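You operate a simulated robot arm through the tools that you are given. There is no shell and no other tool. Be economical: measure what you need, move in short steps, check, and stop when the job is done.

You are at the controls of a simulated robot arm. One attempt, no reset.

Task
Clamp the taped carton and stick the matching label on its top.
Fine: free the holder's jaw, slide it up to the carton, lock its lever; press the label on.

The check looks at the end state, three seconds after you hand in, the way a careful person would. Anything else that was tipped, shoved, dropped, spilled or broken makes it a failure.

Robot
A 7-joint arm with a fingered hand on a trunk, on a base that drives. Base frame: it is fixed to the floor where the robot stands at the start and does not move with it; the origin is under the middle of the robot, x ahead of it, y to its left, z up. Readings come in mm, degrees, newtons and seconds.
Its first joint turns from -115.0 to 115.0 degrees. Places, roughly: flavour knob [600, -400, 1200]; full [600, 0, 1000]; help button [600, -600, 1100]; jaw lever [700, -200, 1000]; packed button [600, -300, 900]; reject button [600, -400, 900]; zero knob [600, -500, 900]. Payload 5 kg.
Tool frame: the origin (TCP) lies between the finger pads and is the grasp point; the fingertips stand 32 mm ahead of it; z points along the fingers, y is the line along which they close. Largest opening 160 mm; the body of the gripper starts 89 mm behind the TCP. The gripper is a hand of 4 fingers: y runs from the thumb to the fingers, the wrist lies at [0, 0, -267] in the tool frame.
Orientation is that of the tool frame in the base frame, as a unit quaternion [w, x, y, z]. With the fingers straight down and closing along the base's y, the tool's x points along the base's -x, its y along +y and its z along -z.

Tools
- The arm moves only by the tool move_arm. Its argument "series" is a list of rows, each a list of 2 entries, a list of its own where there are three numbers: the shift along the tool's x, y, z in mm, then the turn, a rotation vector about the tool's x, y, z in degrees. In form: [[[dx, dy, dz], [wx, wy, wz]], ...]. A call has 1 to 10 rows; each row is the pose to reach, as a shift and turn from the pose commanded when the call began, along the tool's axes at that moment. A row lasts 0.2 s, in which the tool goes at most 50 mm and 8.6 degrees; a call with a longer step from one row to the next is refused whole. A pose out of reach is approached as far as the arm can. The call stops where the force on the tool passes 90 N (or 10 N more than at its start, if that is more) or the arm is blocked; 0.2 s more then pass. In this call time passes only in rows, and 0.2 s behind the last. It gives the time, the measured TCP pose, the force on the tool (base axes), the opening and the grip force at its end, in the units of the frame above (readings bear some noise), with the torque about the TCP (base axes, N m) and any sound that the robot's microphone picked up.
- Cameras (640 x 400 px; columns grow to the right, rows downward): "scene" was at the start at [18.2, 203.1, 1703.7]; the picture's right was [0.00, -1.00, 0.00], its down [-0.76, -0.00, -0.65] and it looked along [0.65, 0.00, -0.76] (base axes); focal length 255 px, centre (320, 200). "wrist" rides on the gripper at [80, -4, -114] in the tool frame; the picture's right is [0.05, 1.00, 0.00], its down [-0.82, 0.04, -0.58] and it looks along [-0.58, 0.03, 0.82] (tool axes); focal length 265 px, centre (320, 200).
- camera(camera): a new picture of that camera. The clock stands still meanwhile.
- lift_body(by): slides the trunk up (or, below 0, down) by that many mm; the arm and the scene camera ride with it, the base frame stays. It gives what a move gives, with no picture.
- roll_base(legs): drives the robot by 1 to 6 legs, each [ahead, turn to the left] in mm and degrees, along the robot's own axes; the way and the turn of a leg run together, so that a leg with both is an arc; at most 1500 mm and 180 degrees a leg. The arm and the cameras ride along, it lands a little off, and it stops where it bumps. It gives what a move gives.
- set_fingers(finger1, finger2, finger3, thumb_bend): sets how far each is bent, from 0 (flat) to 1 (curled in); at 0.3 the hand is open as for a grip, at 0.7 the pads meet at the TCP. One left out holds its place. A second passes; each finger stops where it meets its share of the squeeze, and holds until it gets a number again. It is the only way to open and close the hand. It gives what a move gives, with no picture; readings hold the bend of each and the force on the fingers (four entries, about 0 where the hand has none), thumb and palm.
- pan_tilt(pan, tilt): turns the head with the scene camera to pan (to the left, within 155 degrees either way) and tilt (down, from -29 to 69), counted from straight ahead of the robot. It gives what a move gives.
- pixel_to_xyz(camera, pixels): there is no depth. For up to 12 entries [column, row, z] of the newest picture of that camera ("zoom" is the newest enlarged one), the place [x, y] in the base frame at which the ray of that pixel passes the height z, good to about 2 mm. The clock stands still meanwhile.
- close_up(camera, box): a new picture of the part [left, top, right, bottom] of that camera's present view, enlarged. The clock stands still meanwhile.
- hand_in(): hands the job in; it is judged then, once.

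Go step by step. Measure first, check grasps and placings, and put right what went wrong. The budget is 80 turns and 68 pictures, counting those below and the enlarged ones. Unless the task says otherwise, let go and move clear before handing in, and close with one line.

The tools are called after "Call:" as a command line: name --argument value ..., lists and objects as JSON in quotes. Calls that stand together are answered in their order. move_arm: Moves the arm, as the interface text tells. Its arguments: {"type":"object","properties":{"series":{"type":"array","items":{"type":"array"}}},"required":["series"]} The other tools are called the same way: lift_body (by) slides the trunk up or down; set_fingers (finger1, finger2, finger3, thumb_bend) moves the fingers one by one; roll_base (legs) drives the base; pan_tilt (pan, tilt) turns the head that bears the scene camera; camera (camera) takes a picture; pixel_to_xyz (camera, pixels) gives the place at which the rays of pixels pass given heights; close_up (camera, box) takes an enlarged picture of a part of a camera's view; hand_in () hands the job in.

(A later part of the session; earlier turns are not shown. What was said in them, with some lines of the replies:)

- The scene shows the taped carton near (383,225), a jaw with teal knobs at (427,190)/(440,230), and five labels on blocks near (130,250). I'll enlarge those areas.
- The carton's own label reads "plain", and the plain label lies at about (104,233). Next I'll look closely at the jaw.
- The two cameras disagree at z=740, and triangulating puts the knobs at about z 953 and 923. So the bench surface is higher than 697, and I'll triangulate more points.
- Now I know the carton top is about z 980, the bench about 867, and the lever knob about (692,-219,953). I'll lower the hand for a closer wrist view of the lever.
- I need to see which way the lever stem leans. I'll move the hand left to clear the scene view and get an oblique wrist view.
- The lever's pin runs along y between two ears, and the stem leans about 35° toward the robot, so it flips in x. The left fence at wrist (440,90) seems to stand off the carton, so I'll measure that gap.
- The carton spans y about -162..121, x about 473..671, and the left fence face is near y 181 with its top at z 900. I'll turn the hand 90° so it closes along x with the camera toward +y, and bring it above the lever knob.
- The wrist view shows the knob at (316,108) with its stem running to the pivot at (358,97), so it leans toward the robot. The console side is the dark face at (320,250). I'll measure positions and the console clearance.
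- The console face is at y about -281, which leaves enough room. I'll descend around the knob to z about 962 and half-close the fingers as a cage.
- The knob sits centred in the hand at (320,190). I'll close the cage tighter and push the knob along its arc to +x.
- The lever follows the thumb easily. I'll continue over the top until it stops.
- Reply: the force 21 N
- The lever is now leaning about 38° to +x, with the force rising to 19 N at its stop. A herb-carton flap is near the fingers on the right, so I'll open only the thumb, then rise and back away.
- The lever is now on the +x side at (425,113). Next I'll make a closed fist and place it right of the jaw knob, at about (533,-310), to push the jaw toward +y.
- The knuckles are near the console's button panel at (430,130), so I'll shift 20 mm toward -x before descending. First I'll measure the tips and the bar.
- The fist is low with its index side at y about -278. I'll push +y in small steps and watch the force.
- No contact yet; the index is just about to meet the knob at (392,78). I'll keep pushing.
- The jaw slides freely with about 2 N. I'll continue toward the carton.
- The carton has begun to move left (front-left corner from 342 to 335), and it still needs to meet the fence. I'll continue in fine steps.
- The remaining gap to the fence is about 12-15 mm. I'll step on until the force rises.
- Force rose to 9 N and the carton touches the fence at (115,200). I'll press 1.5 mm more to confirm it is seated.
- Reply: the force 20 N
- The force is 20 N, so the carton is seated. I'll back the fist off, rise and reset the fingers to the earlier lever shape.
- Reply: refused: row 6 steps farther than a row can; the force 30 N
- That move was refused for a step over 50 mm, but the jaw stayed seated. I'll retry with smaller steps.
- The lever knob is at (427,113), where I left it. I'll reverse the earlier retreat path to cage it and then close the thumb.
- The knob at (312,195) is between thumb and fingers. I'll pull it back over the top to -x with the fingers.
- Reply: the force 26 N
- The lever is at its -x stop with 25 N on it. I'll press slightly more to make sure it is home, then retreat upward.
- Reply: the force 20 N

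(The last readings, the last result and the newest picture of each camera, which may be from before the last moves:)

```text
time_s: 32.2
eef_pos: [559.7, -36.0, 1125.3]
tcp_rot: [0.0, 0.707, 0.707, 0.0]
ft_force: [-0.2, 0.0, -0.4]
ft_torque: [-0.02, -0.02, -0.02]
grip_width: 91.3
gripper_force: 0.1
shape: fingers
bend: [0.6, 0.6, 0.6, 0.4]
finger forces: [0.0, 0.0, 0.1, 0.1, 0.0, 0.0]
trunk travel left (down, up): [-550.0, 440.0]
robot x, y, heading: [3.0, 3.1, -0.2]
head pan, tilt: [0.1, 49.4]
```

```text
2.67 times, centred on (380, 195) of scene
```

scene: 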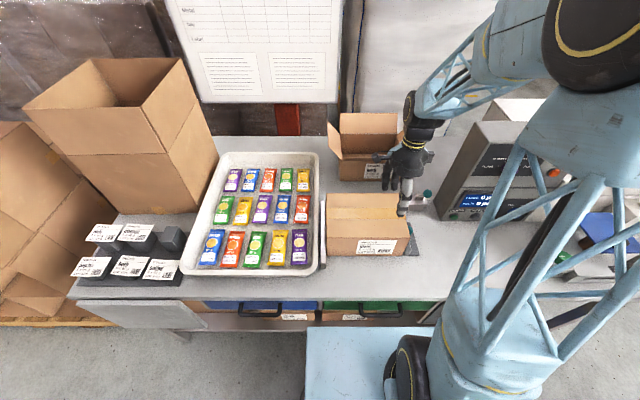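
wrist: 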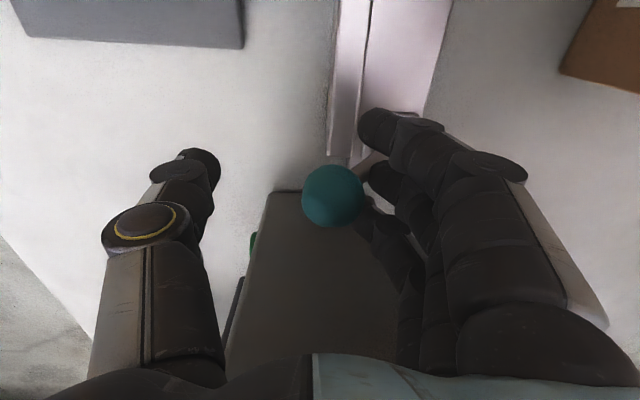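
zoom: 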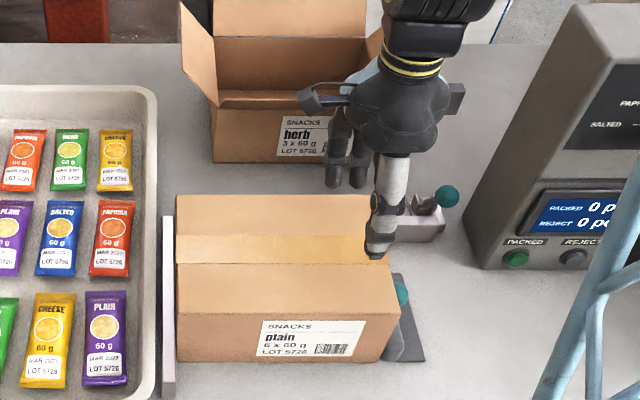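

The carton is clamped, and the lever knob is back at (427,193). Now for the plain label, which lies near y 1000 and so needs a drive to the left. I'll check the floor around the robot first.

Call:
pan_tilt --pan 90 --tilt 45

Call:
camera --camera "scene"

Call:
pan_tilt --pan 150 --tilt 45

Call:
camera --camera "scene"

```text
time_s: 33.9
eef_pos: [560.7, -37.6, 1125.0]
tcp_rot: [0.0, 0.707, 0.707, 0.0]
ft_force: [0.6, -0.7, 0.1]
ft_torque: [0.0, 0.0, 0.01]
grip_width: 91.4
gripper_force: 0.1
shape: fingers
bend: [0.6, 0.6, 0.6, 0.4]
finger forces: [0.0, 0.0, 0.0, 0.1, 0.1, 0.0]
trunk travel left (down, up): [-550.0, 440.0]
robot x, y, heading: [1.9, 2.5, -0.1]
head pan, tilt: [90.0, 45.0]
```

```text
31 pictures are left
```

scene: 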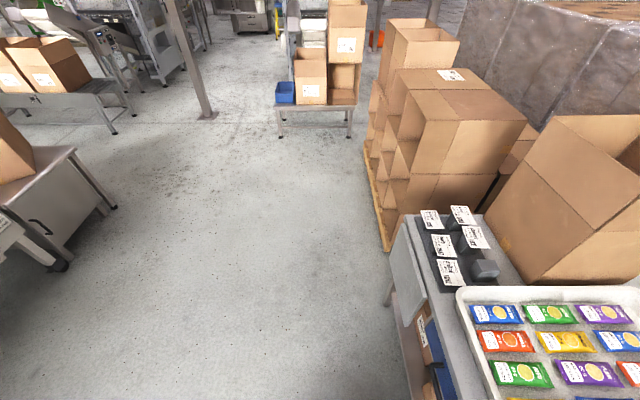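

```text
time_s: 35.1
eef_pos: [560.2, -37.8, 1124.8]
tcp_rot: [0.0, 0.707, 0.708, 0.0]
ft_force: [-0.2, -0.2, -0.5]
ft_torque: [0.01, 0.01, 0.01]
grip_width: 91.6
gripper_force: 0.0
shape: fingers
bend: [0.6, 0.6, 0.6, 0.4]
finger forces: [0.0, 0.1, 0.0, 0.1, 0.1, 0.1]
trunk travel left (down, up): [-550.0, 440.0]
robot x, y, heading: [-0.2, -1.3, 0.2]
head pan, tilt: [150.0, 45.0]
```

```text
30 pictures are left
```

scene: 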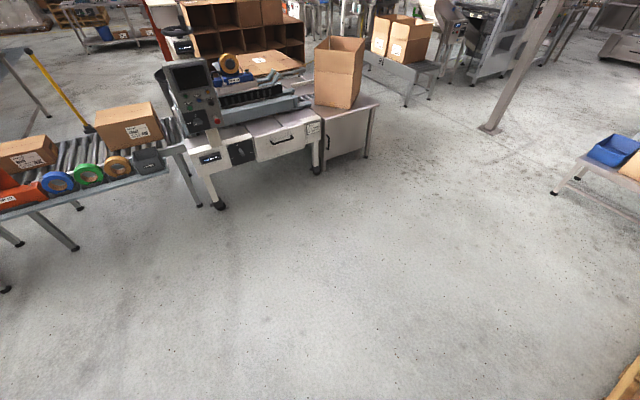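

The floor to the left is clear, and there is about 1 m free behind. I'll back off, sidestep 450 mm left and come back in.

Call:
roll_base --legs '[[-350, 0], [0, 90], [450, 0], [0, -90]]'

Call:
pan_tilt --pan 20 --tilt 45

Call:
camera --camera "scene"

```text
time_s: 47.4
eef_pos: [204.6, 430.0, 1125.2]
tcp_rot: [0.0, 0.697, 0.717, -0.001]
ft_force: [-1.2, 0.6, 0.1]
ft_torque: [-0.02, -0.01, 0.02]
grip_width: 91.7
gripper_force: 0.1
shape: fingers
bend: [0.6, 0.6, 0.6, 0.4]
finger forces: [0.0, 0.1, 0.0, 0.1, 0.1, 0.0]
trunk travel left (down, up): [-550.0, 440.0]
robot x, y, heading: [-354.7, 446.6, 2.0]
head pan, tilt: [150.0, 45.0]
```

```text
time_s: 49.5
eef_pos: [202.6, 430.3, 1125.4]
tcp_rot: [0.0, 0.697, 0.717, 0.0]
ft_force: [0.4, -1.0, -0.3]
ft_torque: [0.0, 0.02, 0.02]
grip_width: 91.6
gripper_force: 0.1
shape: fingers
bend: [0.6, 0.6, 0.6, 0.4]
finger forces: [0.1, 0.0, 0.0, 0.0, 0.0, 0.0]
trunk travel left (down, up): [-550.0, 440.0]
robot x, y, heading: [-355.7, 449.7, 1.6]
head pan, tilt: [20.0, 45.0]
```

```text
29 pictures are left
```

scene: 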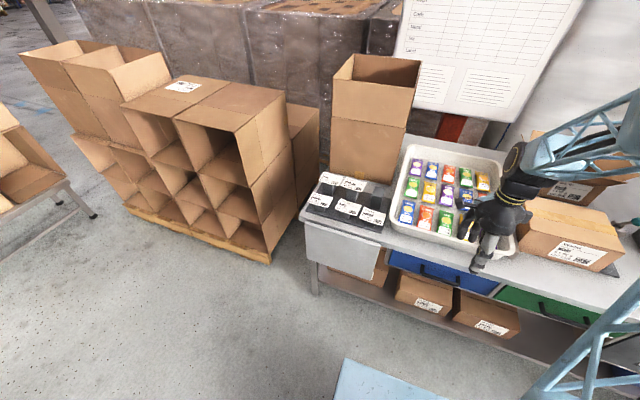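

The way ahead is clear, but boxes sit on the lower shelf, so I'll drive in only 250 mm. That keeps both label and carton within reach.

Call:
roll_base --legs '[[250, -1.8]]'

Call:
pan_tilt --pan 30 --tilt 45

Call:
camera --camera "scene"

```text
time_s: 51.3
eef_pos: [453.5, 415.9, 1123.8]
tcp_rot: [0.0, 0.708, 0.706, 0.0]
ft_force: [-0.1, 0.4, 0.1]
ft_torque: [-0.03, 0.04, 0.02]
grip_width: 91.5
gripper_force: 0.1
shape: fingers
bend: [0.6, 0.6, 0.6, 0.4]
finger forces: [0.0, 0.0, 0.0, 0.0, 0.0, 0.1]
trunk travel left (down, up): [-550.0, 440.0]
robot x, y, heading: [-106.1, 451.3, -0.1]
head pan, tilt: [20.0, 45.0]
```

```text
time_s: 52.0
eef_pos: [453.1, 416.4, 1123.9]
tcp_rot: [0.0, 0.707, 0.707, 0.001]
ft_force: [0.4, -0.1, -0.7]
ft_torque: [-0.01, -0.02, -0.01]
grip_width: 91.3
gripper_force: 0.0
shape: fingers
bend: [0.6, 0.6, 0.6, 0.4]
finger forces: [0.0, 0.0, 0.0, 0.1, 0.0, 0.1]
trunk travel left (down, up): [-550.0, 440.0]
robot x, y, heading: [-108.1, 451.6, -0.1]
head pan, tilt: [30.0, 45.0]
```

```text
28 pictures are left
```

scene: 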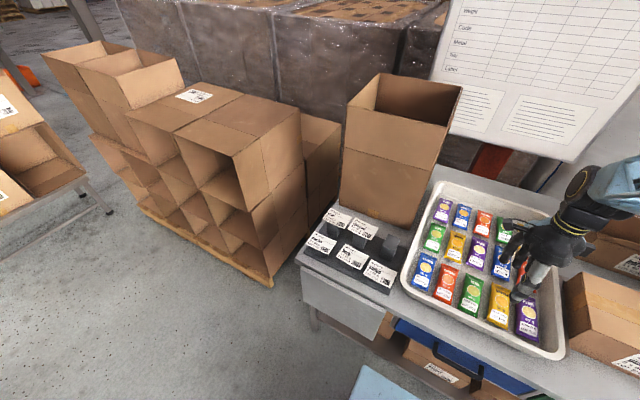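

I'll measure the tall box's front face and the label positions from this view.

Call:
pixel_to_xyz --camera "scene" --pixels '[[342, 200, 870], [408, 226, 870], [337, 218, 910], [337, 218, 930], [361, 228, 910], [318, 242, 910], [350, 257, 910], [380, 274, 910], [303, 260, 870], [390, 290, 870], [397, 220, 870]]'

Call:
close_up --camera "scene" --box '[290, 190, 418, 300]'

```text
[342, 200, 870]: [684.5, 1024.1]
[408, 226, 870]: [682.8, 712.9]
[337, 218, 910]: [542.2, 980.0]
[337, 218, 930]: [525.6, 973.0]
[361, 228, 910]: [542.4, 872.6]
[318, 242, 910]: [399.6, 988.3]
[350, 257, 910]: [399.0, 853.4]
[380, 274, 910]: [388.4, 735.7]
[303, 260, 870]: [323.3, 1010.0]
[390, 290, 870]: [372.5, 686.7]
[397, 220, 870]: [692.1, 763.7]
```

```text
3.64 times, centred on (354, 245) of scene
```

zoom: 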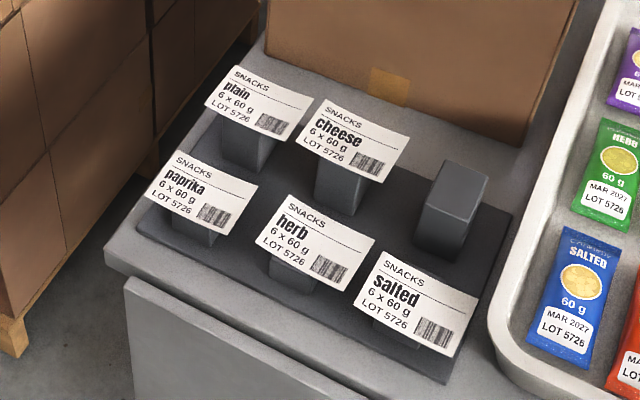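

The two views triangulate the plain label to about (517,970,940), with the box front at x 684. I'll carry the hand over it at the present height.

Call:
move_arm --series '[[[46, 0, 0], [0, 0, 0]], [[92, 0, 0], [0, 0, 0]], [[138, 0, 0], [0, 0, 0]], [[184, 0, 0], [0, 0, 0]], [[230, 0, 0], [0, 0, 0]], [[276, 0, 0], [0, 0, 0]], [[322, 0, 0], [0, 0, 0]], [[368, 0, 0], [0, 0, 0]], [[414, 0, 0], [0, 0, 0]], [[460, 0, 0], [0, 0, 0]]]'

Call:
move_arm --series '[[[40, 25, 0], [0, 0, 0]], [[80, 50, 0], [0, 0, 0]], [[94, 64, 0], [0, 0, 0]]]'

Call:
set_fingers --finger1 0.45 --finger2 0.45 --finger3 0.45 --thumb_bend 0.45

Call:
camera --camera "wrist"

```text
time_s: 54.2
eef_pos: [455.7, 876.5, 1124.0]
tcp_rot: [0.001, 0.708, 0.707, -0.001]
ft_force: [0.9, 0.2, -0.6]
ft_torque: [-0.05, -0.01, 0.01]
grip_width: 91.4
gripper_force: 0.0
shape: fingers
bend: [0.6, 0.6, 0.6, 0.4]
finger forces: [0.1, 0.0, 0.0, 0.0, 0.0, 0.0]
trunk travel left (down, up): [-550.0, 440.0]
robot x, y, heading: [-105.8, 454.5, -0.4]
head pan, tilt: [30.0, 45.0]
```

```text
time_s: 55.0
eef_pos: [519.3, 970.2, 1123.1]
tcp_rot: [0.001, 0.708, 0.706, 0.0]
ft_force: [0.3, 0.6, -0.1]
ft_torque: [0.02, 0.0, -0.03]
grip_width: 91.2
gripper_force: 0.0
shape: fingers
bend: [0.6, 0.6, 0.6, 0.4]
finger forces: [0.1, 0.0, 0.0, 0.0, 0.1, 0.0]
trunk travel left (down, up): [-550.0, 440.0]
robot x, y, heading: [-108.5, 452.2, -0.1]
head pan, tilt: [30.0, 45.0]
```

```text
time_s: 56.0
eef_pos: [517.5, 970.8, 1124.8]
tcp_rot: [0.0, 0.708, 0.706, 0.001]
ft_force: [-0.1, 0.1, 0.5]
ft_torque: [0.02, 0.03, -0.01]
grip_width: 111.2
gripper_force: 0.0
shape: fingers
bend: [0.45, 0.45, 0.45, 0.45]
finger forces: [0.1, 0.0, 0.0, 0.0, 0.1, 0.0]
trunk travel left (down, up): [-550.0, 440.0]
robot x, y, heading: [-107.2, 449.3, -0.1]
head pan, tilt: [30.0, 45.0]
```

```text
26 pictures are left
```

wrist: 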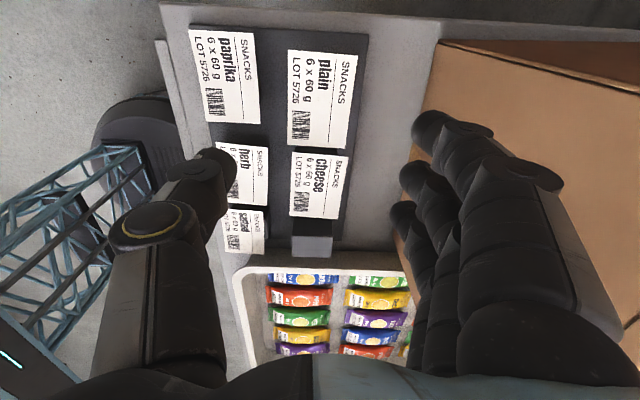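

The plain label is right there at (320,98), slightly skewed. I'll measure its corners.

Call:
close_up --camera "wrist" --box '[260, 30, 388, 160]'

Call:
pixel_to_xyz --camera "wrist" --pixels '[[291, 50, 938], [358, 54, 938], [346, 149, 938], [287, 140, 938], [291, 50, 920], [346, 149, 920], [346, 149, 950], [291, 50, 950]]'

```text
3.08 times, centred on (324, 95) of wrist
```

zoom: 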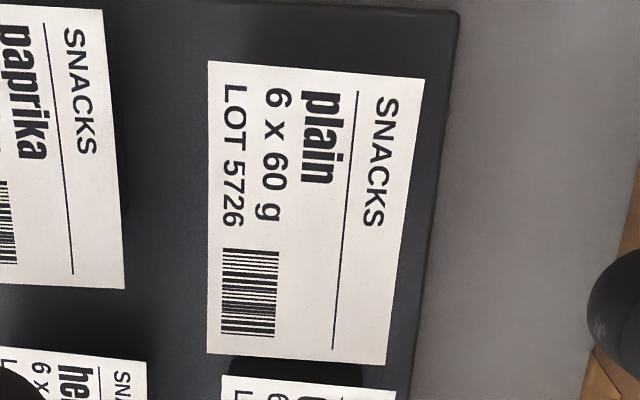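

```text
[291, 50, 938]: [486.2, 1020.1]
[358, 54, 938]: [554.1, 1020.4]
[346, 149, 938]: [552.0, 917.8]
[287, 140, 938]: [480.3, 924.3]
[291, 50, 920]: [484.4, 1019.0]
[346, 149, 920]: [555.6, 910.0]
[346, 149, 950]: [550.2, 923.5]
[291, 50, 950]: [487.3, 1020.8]
```

The label is about 70×100 mm, centred near (518,970), and the paprika label's edge is about 30 mm away on the thumb side. I'll preset the thumb closer to TCP, descend partway and look.

Call:
pixel_to_xyz --camera "zoom" --pixels '[[209, 62, 938], [424, 79, 938], [386, 366, 938], [207, 352, 938], [103, 10, 938], [123, 288, 938]]'

Call:
set_fingers --thumb_bend 0.54

Call:
move_arm --series '[[[0, 0, 40], [0, 0, 0]], [[0, 0, 80], [0, 0, 0]], [[0, 0, 115], [0, 0, 0]], [[0, 0, 135], [0, 0, 0]]]'

Call:
camera --camera "wrist"

```text
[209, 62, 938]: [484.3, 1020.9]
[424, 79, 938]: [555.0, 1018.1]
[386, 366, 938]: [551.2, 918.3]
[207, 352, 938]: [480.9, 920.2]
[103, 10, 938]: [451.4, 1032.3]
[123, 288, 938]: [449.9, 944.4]
```

```text
time_s: 57.0
eef_pos: [519.6, 970.8, 1125.3]
tcp_rot: [0.0, 0.708, 0.706, 0.001]
ft_force: [0.0, 0.5, 0.2]
ft_torque: [0.01, -0.02, 0.0]
grip_width: 93.5
gripper_force: 0.0
shape: fingers
bend: [0.45, 0.45, 0.45, 0.54]
finger forces: [0.1, 0.0, 0.0, 0.0, 0.0, 0.0]
trunk travel left (down, up): [-550.0, 440.0]
robot x, y, heading: [-108.4, 450.3, -0.0]
head pan, tilt: [30.0, 45.0]
```

```text
time_s: 58.0
eef_pos: [517.7, 972.5, 990.2]
tcp_rot: [0.0, 0.708, 0.706, 0.0]
ft_force: [-0.4, -1.3, -0.5]
ft_torque: [0.02, -0.01, 0.0]
grip_width: 93.3
gripper_force: 0.0
shape: fingers
bend: [0.45, 0.45, 0.45, 0.54]
finger forces: [0.0, 0.0, 0.0, 0.1, 0.1, 0.1]
trunk travel left (down, up): [-550.0, 440.0]
robot x, y, heading: [-104.3, 454.4, -0.0]
head pan, tilt: [30.0, 45.0]
```

```text
24 pictures are left
```

wrist: 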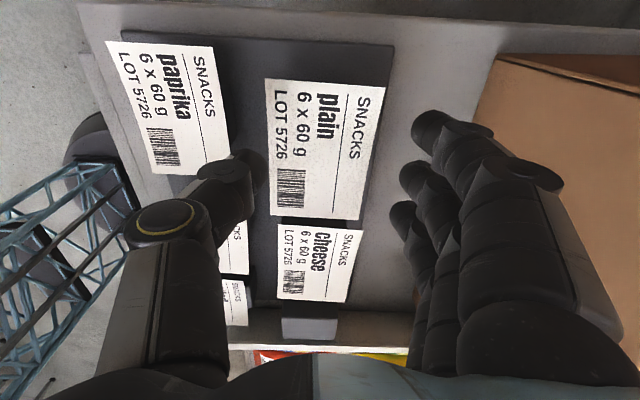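

The thumb's inner edge is at x about 481 and the label edge at 482, with the paprika edge at 450. I'll shift 5 mm toward -x and descend so the tips are about 8 mm below the label plane (z about 940).

Call:
move_arm --series '[[[0, -5, 0], [0, 0, 0]], [[0, -5, 14], [0, 0, 0]], [[0, -5, 26], [0, 0, 0]]]'

Call:
camera --camera "wrist"

Call:
close_up --camera "scene" --box '[290, 150, 418, 280]'

```text
time_s: 58.9
eef_pos: [511.3, 970.8, 964.1]
tcp_rot: [0.0, 0.708, 0.706, 0.0]
ft_force: [-0.1, -0.6, -0.3]
ft_torque: [-0.01, 0.03, 0.01]
grip_width: 93.4
gripper_force: 0.0
shape: fingers
bend: [0.45, 0.45, 0.45, 0.54]
finger forces: [0.0, 0.1, 0.0, 0.0, 0.0, 0.0]
trunk travel left (down, up): [-550.0, 440.0]
robot x, y, heading: [-108.1, 449.4, -0.3]
head pan, tilt: [30.0, 45.0]
```

```text
23 pictures are left
```

wrist: 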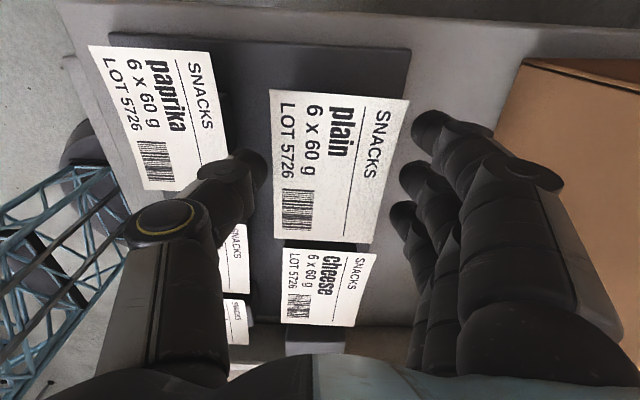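

```text
3.08 times, centred on (354, 215) of scene
```

zoom: 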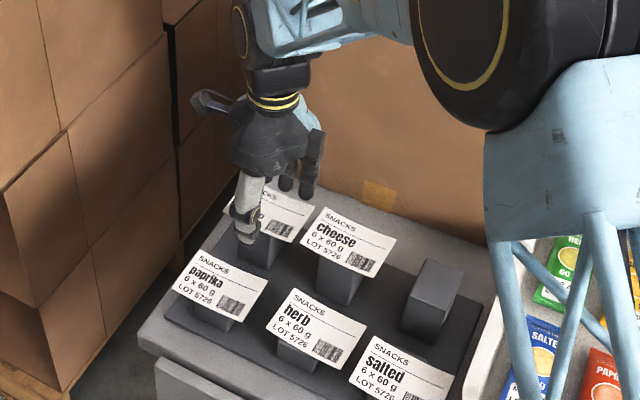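

The thumb and the three fingers straddle the label's long edges with a few mm of clearance. I'll close gently.

Call:
set_fingers --finger1 0.57 --finger2 0.57 --finger3 0.57 --thumb_bend 0.6

Call:
camera --camera "wrist"

```text
time_s: 59.9
eef_pos: [511.6, 970.3, 964.5]
tcp_rot: [0.0, 0.708, 0.707, 0.0]
ft_force: [4.0, 0.6, 0.3]
ft_torque: [0.01, -0.09, -0.02]
grip_width: 77.9
gripper_force: 10.7
shape: fingers
bend: [0.52, 0.52, 0.52, 0.58]
finger forces: [4.0, 4.4, 4.0, 0.0, 9.3, 0.1]
trunk travel left (down, up): [-550.0, 440.0]
robot x, y, heading: [-108.3, 451.0, -0.2]
head pan, tilt: [30.0, 45.0]
```

```text
21 pictures are left
```

wrist: 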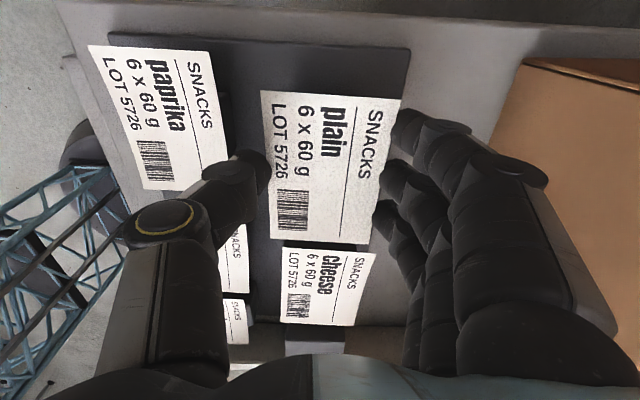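

The grip holds with 4 N per finger and 9 N on the thumb, and the label is squared up. I'll lift 40 mm and check.

Call:
move_arm --series '[[[0, 0, -10], [0, 0, 0]], [[0, 0, -20], [0, 0, 0]], [[0, 0, -40], [0, 0, 0]]]'

Call:
camera --camera "wrist"

```text
time_s: 60.6
eef_pos: [512.8, 970.1, 1005.2]
tcp_rot: [0.0, 0.708, 0.706, -0.001]
ft_force: [-0.2, 0.7, 0.3]
ft_torque: [0.0, 0.01, 0.0]
grip_width: 78.3
gripper_force: 10.6
shape: fingers
bend: [0.52, 0.53, 0.53, 0.57]
finger forces: [3.6, 3.2, 3.4, 0.0, 10.2, 0.1]
trunk travel left (down, up): [-550.0, 440.0]
robot x, y, heading: [-106.5, 448.4, -0.5]
head pan, tilt: [30.0, 45.0]
```

```text
20 pictures are left
```

wrist: 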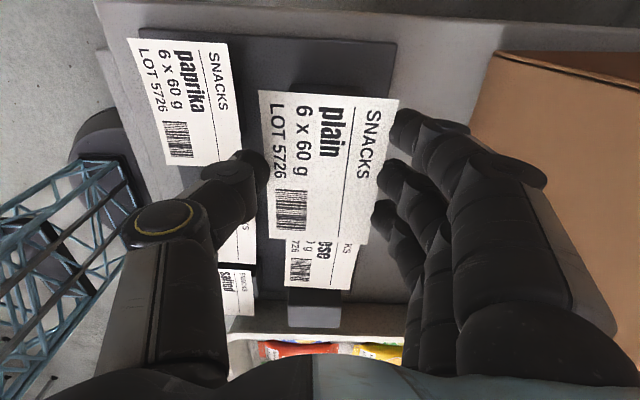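

The label came up with the hand, held level. I'll raise it to travel height and carry it toward the carton.

Call:
move_arm --series '[[[0, 0, -35], [0, 0, 0]], [[0, 0, -70], [0, 0, 0]], [[-15, 0, -105], [0, 0, 0]], [[-50, 0, -120], [0, 0, 0]], [[-90, 0, -120], [0, 0, 0]], [[-130, 0, -120], [0, 0, 0]], [[-170, 0, -120], [0, 0, 0]], [[-210, 0, -120], [0, 0, 0]], [[-250, 0, -120], [0, 0, 0]], [[-290, 0, -120], [0, 0, 0]]]'

Call:
move_arm --series '[[[-40, 0, 0], [0, 0, 0]], [[-80, 0, 0], [0, 0, 0]], [[-120, 0, 0], [0, 0, 0]], [[-160, 5, 0], [0, 0, 0]], [[-200, 12, 0], [0, 0, 0]], [[-240, 20, 0], [0, 0, 0]], [[-280, 30, 0], [0, 0, 0]], [[-320, 40, 0], [0, 0, 0]], [[-360, 50, 0], [0, 0, 0]], [[-400, 60, 0], [0, 0, 0]]]'

Call:
move_arm --series '[[[-40, 0, 0], [0, 0, 0]], [[-80, 0, 0], [0, 0, 0]], [[-120, 0, 0], [0, 0, 0]], [[-160, 0, 0], [0, 0, 0]], [[-200, 0, 0], [0, 0, 0]], [[-230, 0, 0], [0, 0, 0]]]'

Call:
camera --camera "wrist"

Call:
pan_tilt --pan -25 --tilt 45

Call:
camera --camera "scene"

```text
time_s: 62.9
eef_pos: [513.2, 678.0, 1124.1]
tcp_rot: [-0.001, 0.707, 0.707, 0.0]
ft_force: [-0.4, -1.1, 0.7]
ft_torque: [0.03, 0.01, 0.0]
grip_width: 78.3
gripper_force: 10.1
shape: fingers
bend: [0.52, 0.53, 0.53, 0.57]
finger forces: [3.5, 3.1, 3.3, 0.0, 10.1, 0.1]
trunk travel left (down, up): [-550.0, 440.0]
robot x, y, heading: [-108.0, 452.0, -0.1]
head pan, tilt: [30.0, 45.0]
```

```text
time_s: 65.0
eef_pos: [572.9, 277.8, 1122.7]
tcp_rot: [-0.001, 0.708, 0.706, 0.001]
ft_force: [-0.4, 0.4, -0.1]
ft_torque: [0.05, -0.04, -0.01]
grip_width: 77.6
gripper_force: 9.5
shape: fingers
bend: [0.53, 0.53, 0.53, 0.57]
finger forces: [3.4, 3.0, 3.4, 0.0, 10.0, 0.1]
trunk travel left (down, up): [-550.0, 440.0]
robot x, y, heading: [-110.3, 452.2, 0.2]
head pan, tilt: [30.0, 45.0]
```

```text
time_s: 66.5
eef_pos: [571.7, 51.0, 1124.4]
tcp_rot: [-0.001, 0.708, 0.707, 0.001]
ft_force: [0.6, 0.0, 0.2]
ft_torque: [0.03, 0.03, -0.01]
grip_width: 77.9
gripper_force: 9.5
shape: fingers
bend: [0.53, 0.53, 0.53, 0.57]
finger forces: [3.5, 3.0, 3.4, 0.0, 10.1, 0.1]
trunk travel left (down, up): [-550.0, 440.0]
robot x, y, heading: [-109.4, 450.0, -0.1]
head pan, tilt: [30.0, 45.0]
```

```text
19 pictures are left
```

wrist: 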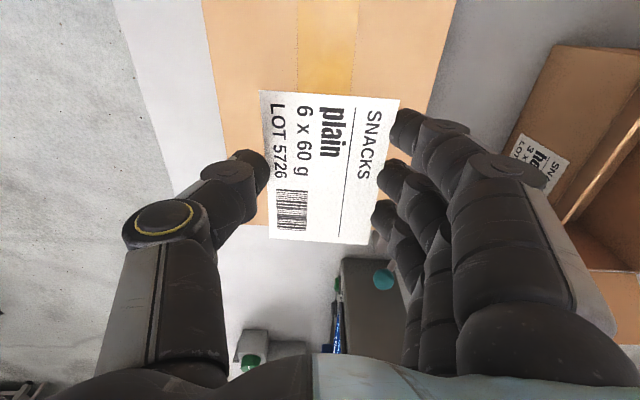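

```text
time_s: 67.7
eef_pos: [570.9, 50.4, 1124.2]
tcp_rot: [0.0, 0.708, 0.706, 0.001]
ft_force: [0.4, -0.1, -0.1]
ft_torque: [0.04, -0.03, -0.02]
grip_width: 77.9
gripper_force: 9.5
shape: fingers
bend: [0.53, 0.53, 0.53, 0.57]
finger forces: [3.4, 3.0, 3.4, 0.0, 10.1, 0.1]
trunk travel left (down, up): [-550.0, 440.0]
robot x, y, heading: [-108.9, 451.2, -0.4]
head pan, tilt: [-25.0, 45.0]
```

```text
18 pictures are left
```

scene: 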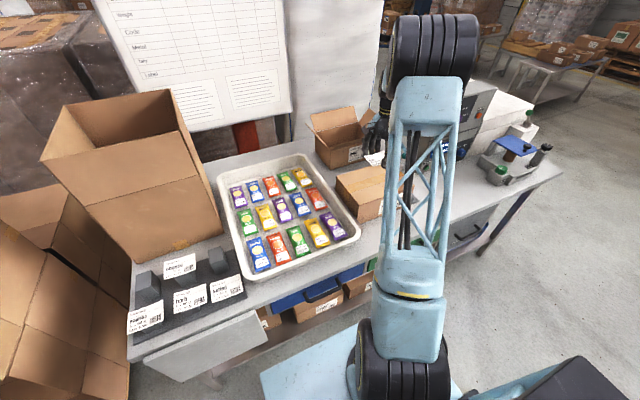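

The label is carried fine and the carton is below. I'll measure the carton top in this wrist view.

Call:
pixel_to_xyz --camera "wrist" --pixels '[[205, 20, 980], [222, 130, 980], [450, 20, 980], [432, 110, 980], [258, 225, 980], [300, 50, 980], [355, 50, 980], [323, 165, 1100]]'

```text
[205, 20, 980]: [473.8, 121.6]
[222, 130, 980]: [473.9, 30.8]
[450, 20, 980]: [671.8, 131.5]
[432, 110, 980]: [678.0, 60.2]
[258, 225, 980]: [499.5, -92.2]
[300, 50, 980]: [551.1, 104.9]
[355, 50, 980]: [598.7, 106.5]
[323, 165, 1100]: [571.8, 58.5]
```

The carton top is centred at about (573,40). I'll descend to just above it, then step until fingertip contact.

Call:
move_arm --series '[[[-8, 0, 30], [0, 0, 0]], [[-8, 0, 60], [0, 0, 0]], [[-8, 0, 85], [0, 0, 0]], [[-8, 0, 100], [0, 0, 0]], [[-8, 0, 105], [0, 0, 0]]]'

Call:
move_arm --series '[[[0, 0, 2], [0, 0, 0]], [[0, 0, 4], [0, 0, 0]], [[0, 0, 6], [0, 0, 0]]]'

Call:
camera --camera "wrist"

```text
time_s: 68.9
eef_pos: [571.2, 41.3, 1020.8]
tcp_rot: [0.002, 0.707, 0.707, 0.001]
ft_force: [1.3, 1.6, 12.6]
ft_torque: [0.14, -0.49, 0.03]
grip_width: 77.9
gripper_force: 16.2
shape: fingers
bend: [0.53, 0.53, 0.53, 0.57]
finger forces: [8.3, 7.3, 5.7, 0.0, 11.4, 0.0]
trunk travel left (down, up): [-550.0, 440.0]
robot x, y, heading: [-108.6, 451.2, -0.2]
head pan, tilt: [-25.0, 45.0]
```

```text
time_s: 69.7
eef_pos: [572.1, 41.5, 1019.2]
tcp_rot: [0.004, 0.707, 0.707, 0.002]
ft_force: [2.8, -0.1, 67.4]
ft_torque: [0.41, 0.25, -0.02]
grip_width: 78.3
gripper_force: 42.5
shape: fingers
bend: [0.54, 0.54, 0.53, 0.59]
finger forces: [16.3, 13.3, 9.0, 0.0, 46.3, 0.0]
trunk travel left (down, up): [-550.0, 440.0]
robot x, y, heading: [-108.4, 451.0, -0.2]
head pan, tilt: [-25.0, 45.0]
```

```text
17 pictures are left
```

wrist: 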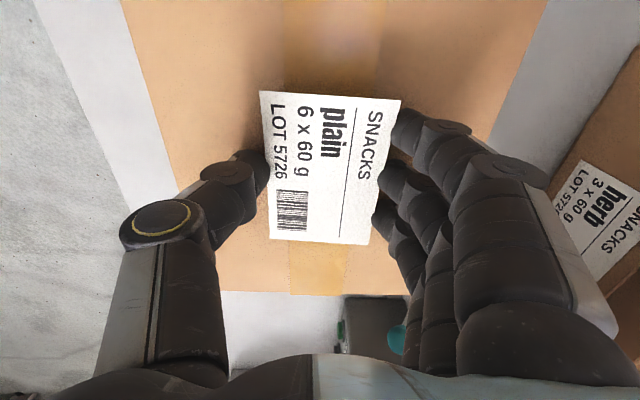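

The fingertips touch the carton top at TCP z about 1020, and I pressed 67 N, so I'll back up 5 mm. Then I'll open so the label drops the last few mm.

Call:
move_arm --series '[[[0, 0, -3], [0, 0, 0]], [[0, 0, -6], [0, 0, 0]]]'

Call:
set_fingers --finger1 0.46 --finger2 0.46 --finger3 0.46 --thumb_bend 0.5

Call:
camera --camera "wrist"

```text
time_s: 70.3
eef_pos: [570.2, 41.1, 1020.5]
tcp_rot: [0.001, 0.708, 0.706, 0.001]
ft_force: [5.4, -3.7, 38.9]
ft_torque: [-0.17, -1.62, -0.04]
grip_width: 78.1
gripper_force: 28.4
shape: fingers
bend: [0.54, 0.54, 0.53, 0.58]
finger forces: [13.8, 13.9, 14.6, 0.1, 14.1, 0.0]
trunk travel left (down, up): [-550.0, 440.0]
robot x, y, heading: [-107.6, 450.6, -0.4]
head pan, tilt: [-25.0, 45.0]
```

```text
time_s: 71.3
eef_pos: [570.2, 40.6, 1019.6]
tcp_rot: [0.0, 0.708, 0.707, 0.001]
ft_force: [5.8, -6.0, 43.8]
ft_torque: [-0.18, 1.93, 0.22]
grip_width: 90.3
gripper_force: 21.9
shape: fingers
bend: [0.46, 0.46, 0.46, 0.54]
finger forces: [0.0, 0.0, 0.1, 0.1, 44.2, 0.0]
trunk travel left (down, up): [-550.0, 440.0]
robot x, y, heading: [-104.9, 450.1, -0.0]
head pan, tilt: [-25.0, 45.0]
```

```text
16 pictures are left
```

wrist: 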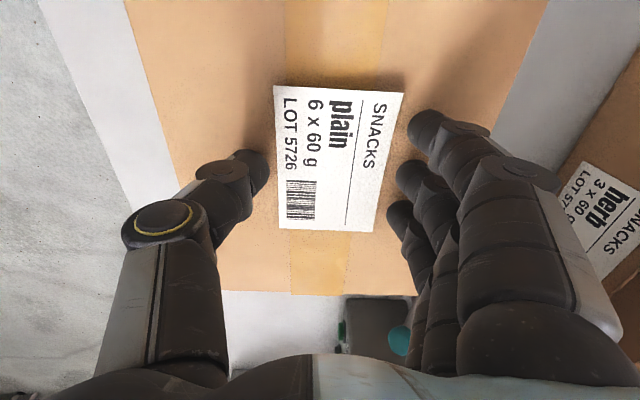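

The label is released on the carton, centred and level, with the thumb still pressing the cardboard. I'll raise the hand straight up, make a fist and look.

Call:
move_arm --series '[[[0, 0, -8], [0, 0, 0]], [[0, 0, -25], [0, 0, 0]], [[0, 0, -60], [0, 0, 0]]]'

Call:
set_fingers --finger1 0.7 --finger2 0.7 --finger3 0.7 --thumb_bend 0.6

Call:
camera --camera "wrist"

```text
time_s: 72.1
eef_pos: [571.3, 41.8, 1078.6]
tcp_rot: [-0.002, 0.707, 0.707, 0.0]
ft_force: [-0.5, 0.4, -0.5]
ft_torque: [-0.02, 0.0, 0.03]
grip_width: 98.4
gripper_force: 0.1
shape: fingers
bend: [0.46, 0.46, 0.46, 0.5]
finger forces: [0.0, 0.0, 0.0, 0.1, 0.0, 0.0]
trunk travel left (down, up): [-550.0, 440.0]
robot x, y, heading: [-108.1, 451.5, -0.0]
head pan, tilt: [-25.0, 45.0]
```

```text
time_s: 73.1
eef_pos: [573.0, 41.5, 1079.7]
tcp_rot: [0.0, 0.708, 0.706, 0.0]
ft_force: [-0.8, -0.6, -0.5]
ft_torque: [0.0, 0.02, -0.01]
grip_width: 37.9
gripper_force: 0.1
shape: fingers
bend: [0.7, 0.7, 0.7, 0.6]
finger forces: [0.0, 0.0, 0.0, 0.1, 0.1, 0.0]
trunk travel left (down, up): [-550.0, 440.0]
robot x, y, heading: [-106.1, 450.2, -0.2]
head pan, tilt: [-25.0, 45.0]
```

```text
15 pictures are left
```

wrist: 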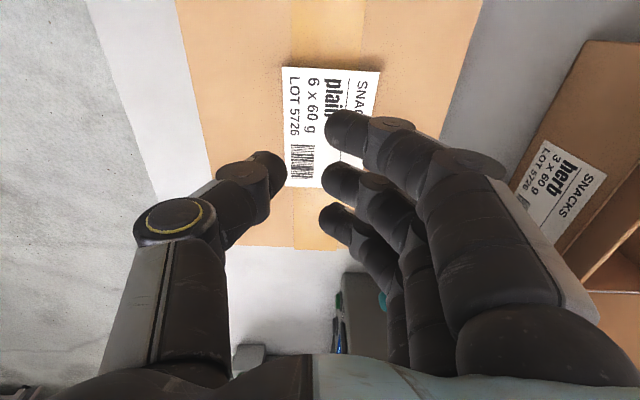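

I'll locate the label, then press it with the three closed fingertips.

Call:
pixel_to_xyz --camera "wrist" --pixels '[[282, 67, 987], [380, 72, 987], [365, 188, 987], [285, 186, 987], [345, 130, 1047], [340, 180, 1047], [333, 220, 1047], [262, 165, 1047], [212, 140, 980]]'

```text
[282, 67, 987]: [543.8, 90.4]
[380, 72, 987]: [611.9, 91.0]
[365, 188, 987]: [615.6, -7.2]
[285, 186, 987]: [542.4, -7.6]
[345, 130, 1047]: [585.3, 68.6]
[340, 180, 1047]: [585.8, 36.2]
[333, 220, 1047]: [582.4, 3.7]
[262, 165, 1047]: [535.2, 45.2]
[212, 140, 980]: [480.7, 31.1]
```

The label spans x 543–613 and y -8..91, so the fingertips fit well within it. I'll close the thumb too, centre the hand and press down in small steps.

Call:
set_fingers --thumb_bend 0.7

Call:
move_arm --series '[[[4, 3, 25], [0, 0, 0]], [[4, 3, 45], [0, 0, 0]], [[4, 3, 50], [0, 0, 0]], [[4, 3, 54], [0, 0, 0]]]'

Call:
move_arm --series '[[[0, 0, 2], [0, 0, 0]], [[0, 0, 4], [0, 0, 0]]]'

```text
time_s: 74.1
eef_pos: [572.7, 41.9, 1079.7]
tcp_rot: [0.0, 0.707, 0.707, 0.0]
ft_force: [-0.2, -0.3, -0.6]
ft_torque: [0.04, -0.02, 0.0]
grip_width: 23.6
gripper_force: 0.2
shape: fingers
bend: [0.7, 0.7, 0.7, 0.7]
finger forces: [0.0, 0.1, 0.0, 0.1, 0.0, 0.1]
trunk travel left (down, up): [-550.0, 440.0]
robot x, y, heading: [-103.8, 456.1, -0.2]
head pan, tilt: [-25.0, 45.0]
```

```text
time_s: 75.1
eef_pos: [574.8, 46.0, 1025.9]
tcp_rot: [0.0, 0.708, 0.706, 0.0]
ft_force: [0.0, -0.3, -0.3]
ft_torque: [-0.04, 0.01, 0.0]
grip_width: 23.8
gripper_force: 0.1
shape: fingers
bend: [0.7, 0.7, 0.7, 0.7]
finger forces: [0.0, 0.1, 0.1, 0.0, 0.0, 0.1]
trunk travel left (down, up): [-550.0, 440.0]
robot x, y, heading: [-105.8, 453.1, -0.2]
head pan, tilt: [-25.0, 45.0]
```

```text
time_s: 75.7
eef_pos: [575.8, 45.7, 1020.2]
tcp_rot: [0.001, 0.708, 0.706, -0.001]
ft_force: [-0.5, -0.3, 0.7]
ft_torque: [-0.04, -0.01, 0.0]
grip_width: 23.8
gripper_force: 0.1
shape: fingers
bend: [0.7, 0.7, 0.7, 0.7]
finger forces: [0.0, 0.0, 0.0, 0.0, 0.1, 0.0]
trunk travel left (down, up): [-550.0, 440.0]
robot x, y, heading: [-111.4, 450.9, -0.2]
head pan, tilt: [-25.0, 45.0]
```

No contact yet, so I'll keep stepping down.

Call:
move_arm --series '[[[0, 0, 2], [0, 0, 0]], [[0, 0, 4], [0, 0, 0]]]'

Call:
move_arm --series '[[[0, 0, 1.5], [0, 0, 0]], [[0, 0, 3], [0, 0, 0]]]'

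```text
time_s: 76.3
eef_pos: [574.4, 47.2, 1015.8]
tcp_rot: [0.0, 0.708, 0.706, 0.0]
ft_force: [-0.6, -0.2, 3.1]
ft_torque: [0.0, 0.08, -0.02]
grip_width: 23.8
gripper_force: 1.7
shape: fingers
bend: [0.7, 0.7, 0.7, 0.7]
finger forces: [0.0, 0.0, 0.0, 0.0, 3.2, 0.0]
trunk travel left (down, up): [-550.0, 440.0]
robot x, y, heading: [-108.3, 454.0, -0.2]
head pan, tilt: [-25.0, 45.0]
```

```text
time_s: 76.9
eef_pos: [572.2, 44.8, 1016.7]
tcp_rot: [0.002, 0.708, 0.706, 0.0]
ft_force: [-1.5, 0.8, 21.2]
ft_torque: [0.07, 0.23, -0.01]
grip_width: 23.1
gripper_force: 10.8
shape: fingers
bend: [0.7, 0.7, 0.7, 0.7]
finger forces: [2.8, 2.4, 2.0, 0.0, 14.6, 0.0]
trunk travel left (down, up): [-550.0, 440.0]
robot x, y, heading: [-104.3, 445.4, -0.0]
head pan, tilt: [-25.0, 45.0]
```

All four tips press the label with 21 N in total. I'll go slightly firmer, then lift straight off and inspect.

Call:
move_arm --series '[[[0, 0, 1.5], [0, 0, 0]], [[0, 0, 2], [0, 0, 0]], [[0, 0, 2], [0, 0, 0]]]'

Call:
move_arm --series '[[[0, 0, -8], [0, 0, 0]], [[0, 0, -40], [0, 0, 0]], [[0, 0, -85], [0, 0, 0]], [[45, 0, -110], [0, 0, 0]], [[90, 0, -120], [0, 0, 0]]]'

Call:
camera --camera "wrist"

```text
time_s: 77.7
eef_pos: [573.9, 46.5, 1015.2]
tcp_rot: [0.003, 0.708, 0.707, 0.001]
ft_force: [1.7, -1.2, 47.5]
ft_torque: [0.07, 0.12, -0.02]
grip_width: 23.3
gripper_force: 24.2
shape: fingers
bend: [0.7, 0.7, 0.7, 0.7]
finger forces: [8.2, 7.6, 6.9, 0.0, 24.7, 0.0]
trunk travel left (down, up): [-550.0, 440.0]
robot x, y, heading: [-102.5, 452.5, -0.2]
head pan, tilt: [-25.0, 45.0]
```

```text
refused: row 4 steps farther than a row can; nothing moved
```

```text
14 pictures are left
```

wrist: 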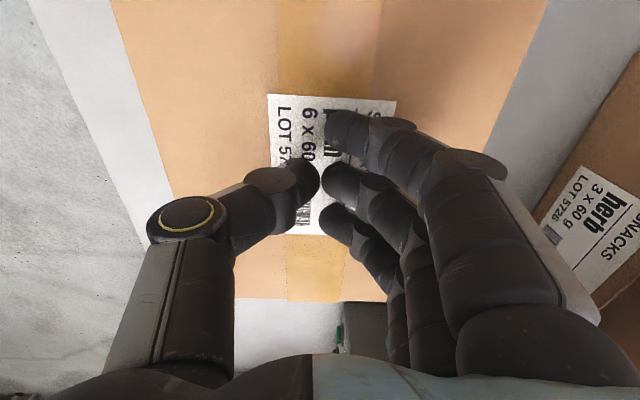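

Pressed with 47 N across the label. The retreat was refused for one step too long, so I'll lift straight off with shorter steps.

Call:
move_arm --series '[[[0, 0, -8], [0, 0, 0]], [[0, 0, -40], [0, 0, 0]], [[0, 0, -85], [0, 0, 0]], [[30, 0, -110], [0, 0, 0]], [[70, 0, -120], [0, 0, 0]], [[110, 0, -125], [0, 0, 0]], [[150, 0, -130], [0, 0, 0]], [[190, 0, -130], [0, 0, 0]], [[235, 0, -130], [0, 0, 0]], [[280, 0, -130], [0, 0, 0]]]'

Call:
move_arm --series '[[[45, 0, 0], [0, 0, 0]], [[90, 0, 0], [0, 0, 0]], [[135, 0, 0], [0, 0, 0]], [[180, 0, 0], [0, 0, 0]]]'

Call:
pan_tilt --pan -28 --tilt 40

Call:
camera --camera "scene"

```text
time_s: 79.9
eef_pos: [573.8, 326.9, 1142.1]
tcp_rot: [0.0, 0.708, 0.707, 0.001]
ft_force: [0.6, 0.6, -0.2]
ft_torque: [-0.03, 0.02, 0.01]
grip_width: 23.4
gripper_force: 0.2
shape: fingers
bend: [0.7, 0.7, 0.7, 0.7]
finger forces: [0.0, 0.1, 0.1, 0.0, 0.0, 0.0]
trunk travel left (down, up): [-550.0, 440.0]
robot x, y, heading: [-111.5, 454.7, -0.1]
head pan, tilt: [-25.0, 45.0]
```

```text
time_s: 80.9
eef_pos: [576.3, 509.5, 1143.8]
tcp_rot: [0.0, 0.708, 0.706, 0.0]
ft_force: [-0.3, -0.1, 0.0]
ft_torque: [-0.06, -0.01, -0.04]
grip_width: 23.3
gripper_force: 0.0
shape: fingers
bend: [0.7, 0.7, 0.7, 0.7]
finger forces: [0.1, 0.1, 0.0, 0.1, 0.1, 0.0]
trunk travel left (down, up): [-550.0, 440.0]
robot x, y, heading: [-108.4, 455.7, -0.1]
head pan, tilt: [-25.0, 45.0]
```

```text
time_s: 81.5
eef_pos: [575.0, 507.2, 1143.8]
tcp_rot: [-0.001, 0.708, 0.706, 0.0]
ft_force: [0.4, 0.4, 1.3]
ft_torque: [-0.01, -0.02, 0.02]
grip_width: 23.3
gripper_force: 0.2
shape: fingers
bend: [0.7, 0.7, 0.7, 0.7]
finger forces: [0.1, 0.0, 0.0, 0.0, 0.0, 0.1]
trunk travel left (down, up): [-550.0, 440.0]
robot x, y, heading: [-107.0, 452.8, -0.3]
head pan, tilt: [-28.0, 40.0]
```

```text
13 pictures are left
```

scene: 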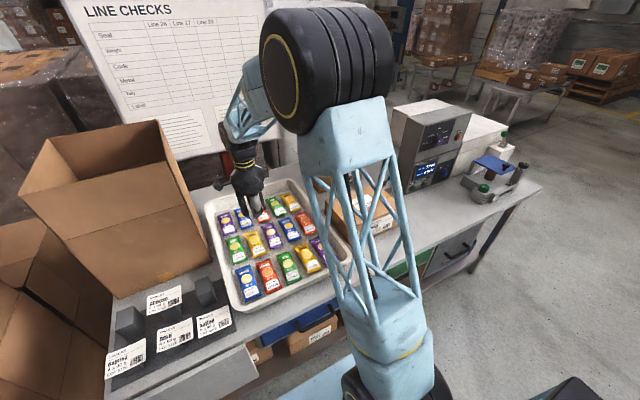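

The arm's own link blocks the scene view, so I'll move back to y about 230 to view the carton with the wrist camera.

Call:
move_arm --series '[[[-45, 0, -10], [0, 0, 0]], [[-90, 0, -20], [0, 0, 0]], [[-135, 0, -30], [0, 0, 0]], [[-180, 0, -40], [0, 0, 0]], [[-225, 0, -50], [0, 0, 0]], [[-265, 0, -60], [0, 0, 0]]]'

Call:
camera --camera "wrist"

Call:
close_up --camera "wrist" --box '[180, 0, 460, 175]'

```text
time_s: 83.0
eef_pos: [576.2, 240.4, 1201.9]
tcp_rot: [-0.001, 0.708, 0.706, 0.0]
ft_force: [0.5, 0.2, -0.2]
ft_torque: [0.07, 0.02, 0.0]
grip_width: 23.3
gripper_force: 0.1
shape: fingers
bend: [0.7, 0.7, 0.7, 0.7]
finger forces: [0.1, 0.0, 0.0, 0.1, 0.1, 0.0]
trunk travel left (down, up): [-550.0, 440.0]
robot x, y, heading: [-107.5, 454.5, -0.2]
head pan, tilt: [-28.0, 40.0]
```

```text
12 pictures are left
```

wrist: 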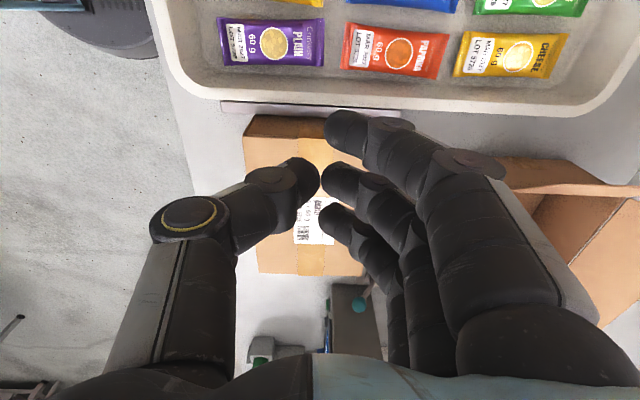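

```text
2.29 times, centred on (320, 88) of wrist
```

zoom: 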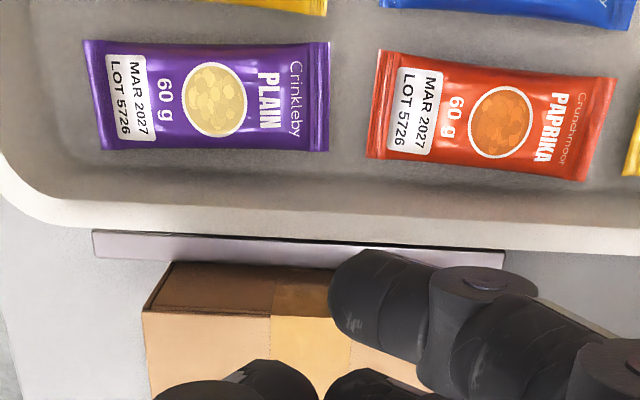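

The fingers hide the label, so I'll open the hand and shift a bit further over.

Call:
set_fingers --finger1 0.3 --finger2 0.3 --finger3 0.3 --thumb_bend 0.3

Call:
move_arm --series '[[[-45, 0, 0], [0, 0, 0]], [[-90, 0, 0], [0, 0, 0]], [[-135, 0, 0], [0, 0, 0]], [[-175, 10, 0], [0, 0, 0]]]'

Call:
camera --camera "wrist"

Call:
close_up --camera "wrist" --box '[200, 20, 440, 280]'

```text
time_s: 84.0
eef_pos: [576.6, 240.7, 1202.5]
tcp_rot: [0.0, 0.708, 0.706, 0.0]
ft_force: [-1.0, -0.1, 0.2]
ft_torque: [0.01, 0.02, 0.04]
grip_width: 170.0
gripper_force: 0.0
shape: fingers
bend: [0.3, 0.3, 0.3, 0.3]
finger forces: [0.0, 0.1, 0.1, 0.0, 0.0, 0.0]
trunk travel left (down, up): [-550.0, 440.0]
robot x, y, heading: [-106.6, 451.8, -0.3]
head pan, tilt: [-28.0, 40.0]
```

```text
time_s: 85.0
eef_pos: [585.9, 64.2, 1198.2]
tcp_rot: [0.0, 0.708, 0.707, 0.001]
ft_force: [0.7, -1.4, -0.3]
ft_torque: [0.0, 0.0, 0.02]
grip_width: 170.0
gripper_force: 0.0
shape: fingers
bend: [0.3, 0.3, 0.3, 0.3]
finger forces: [0.0, 0.0, 0.1, 0.0, 0.1, 0.0]
trunk travel left (down, up): [-550.0, 440.0]
robot x, y, heading: [-110.9, 452.0, -0.3]
head pan, tilt: [-28.0, 40.0]
```

```text
10 pictures are left
```

wrist: 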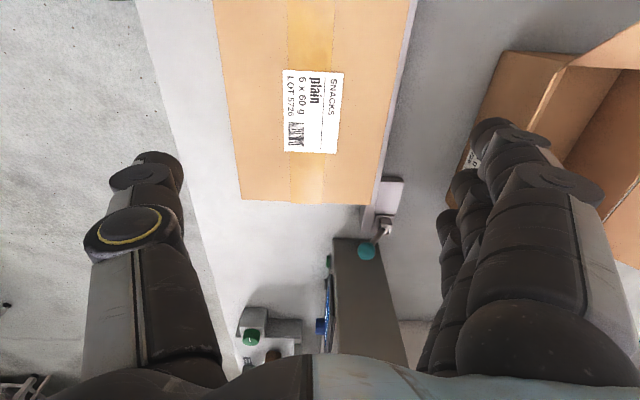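

```text
1.54 times, centred on (320, 150) of wrist
```

zoom: 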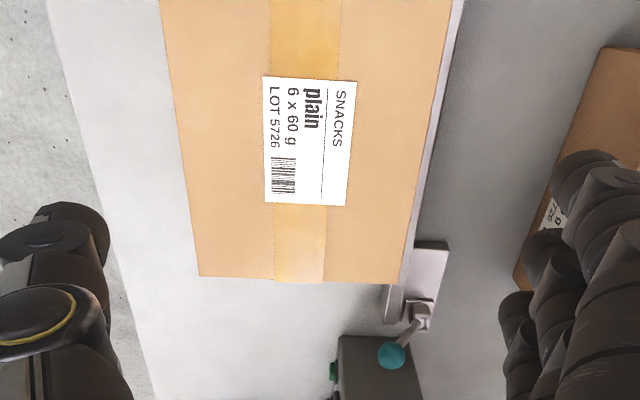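

The label lies flat and centred, and the lever is locked. Last, I'll verify that the jaw still touches the carton by viewing its right side.

Call:
move_arm --series '[[[-45, 0, 0], [0, 0, 0]], [[-90, -10, 0], [0, 0, 0]], [[-135, -20, 0], [0, 0, 0]], [[-180, -30, 0], [0, 0, 0]], [[-225, -40, 0], [0, 0, 0]], [[-260, -45, 0], [0, 0, 0]]]'

Call:
close_up --camera "wrist" --box '[180, 0, 440, 160]'

```text
time_s: 86.3
eef_pos: [539.0, -195.0, 1198.0]
tcp_rot: [0.0, 0.708, 0.706, 0.001]
ft_force: [0.1, -0.3, -0.2]
ft_torque: [0.0, 0.04, -0.02]
grip_width: 170.1
gripper_force: 0.1
shape: fingers
bend: [0.3, 0.3, 0.3, 0.3]
finger forces: [0.0, 0.0, 0.1, 0.0, 0.0, 0.1]
trunk travel left (down, up): [-550.0, 440.0]
robot x, y, heading: [-108.2, 452.1, -0.4]
head pan, tilt: [-28.0, 40.0]
```

```text
2.46 times, centred on (310, 80) of wrist
```

zoom: 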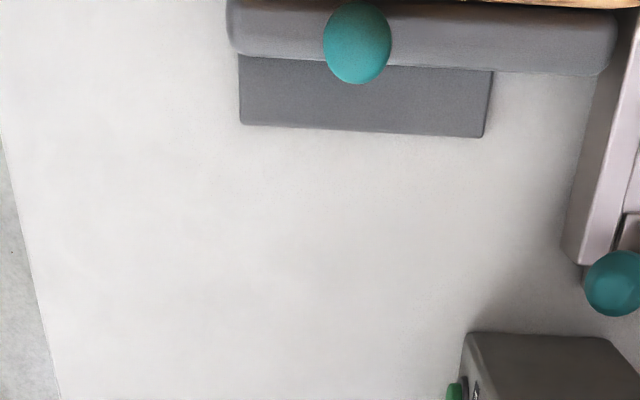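

The jaw bar lies against the carton's edge at the top of this view. One slightly shifted view will confirm there is no gap.

Call:
move_arm --series '[[[30, 0, 0], [0, 0, 0]], [[50, 0, 0], [0, 0, 0]]]'

Call:
close_up --camera "wrist" --box '[200, 0, 440, 150]'

Call:
pixel_to_xyz --camera "zoom" --pixels '[[350, 100, 924]]'

```text
time_s: 87.0
eef_pos: [538.8, -145.3, 1199.6]
tcp_rot: [0.0, 0.708, 0.706, 0.001]
ft_force: [-0.5, 0.6, 0.2]
ft_torque: [0.0, 0.02, 0.01]
grip_width: 170.1
gripper_force: 0.0
shape: fingers
bend: [0.3, 0.3, 0.3, 0.3]
finger forces: [0.0, 0.0, 0.0, 0.0, 0.0, 0.0]
trunk travel left (down, up): [-550.0, 440.0]
robot x, y, heading: [-104.4, 450.8, -0.3]
head pan, tilt: [-28.0, 40.0]
```

```text
2.67 times, centred on (320, 75) of wrist
```

zoom: 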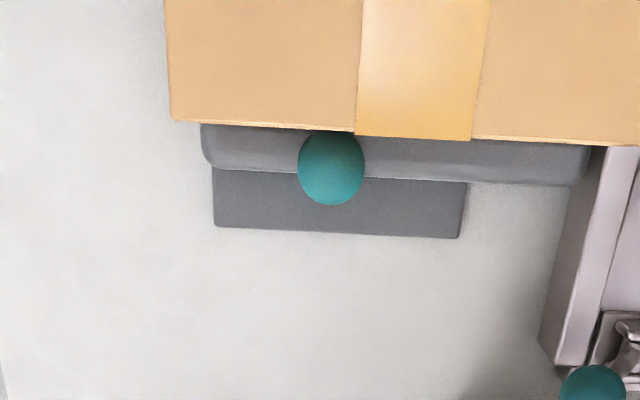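

```text
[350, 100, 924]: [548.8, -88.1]
```

The jaw bar sits flush along the carton, the lever is at its locked stop, the plain label is flat on top, and the hand is clear at z 1199. I'm handing in.

Call:
hand_in

```text
The job is handed in.
```

I clamped the carton between the jaw and the fence, locked the lever, pressed the matching "plain" label flat on its top, and handed the job in; nothing else looked moved.
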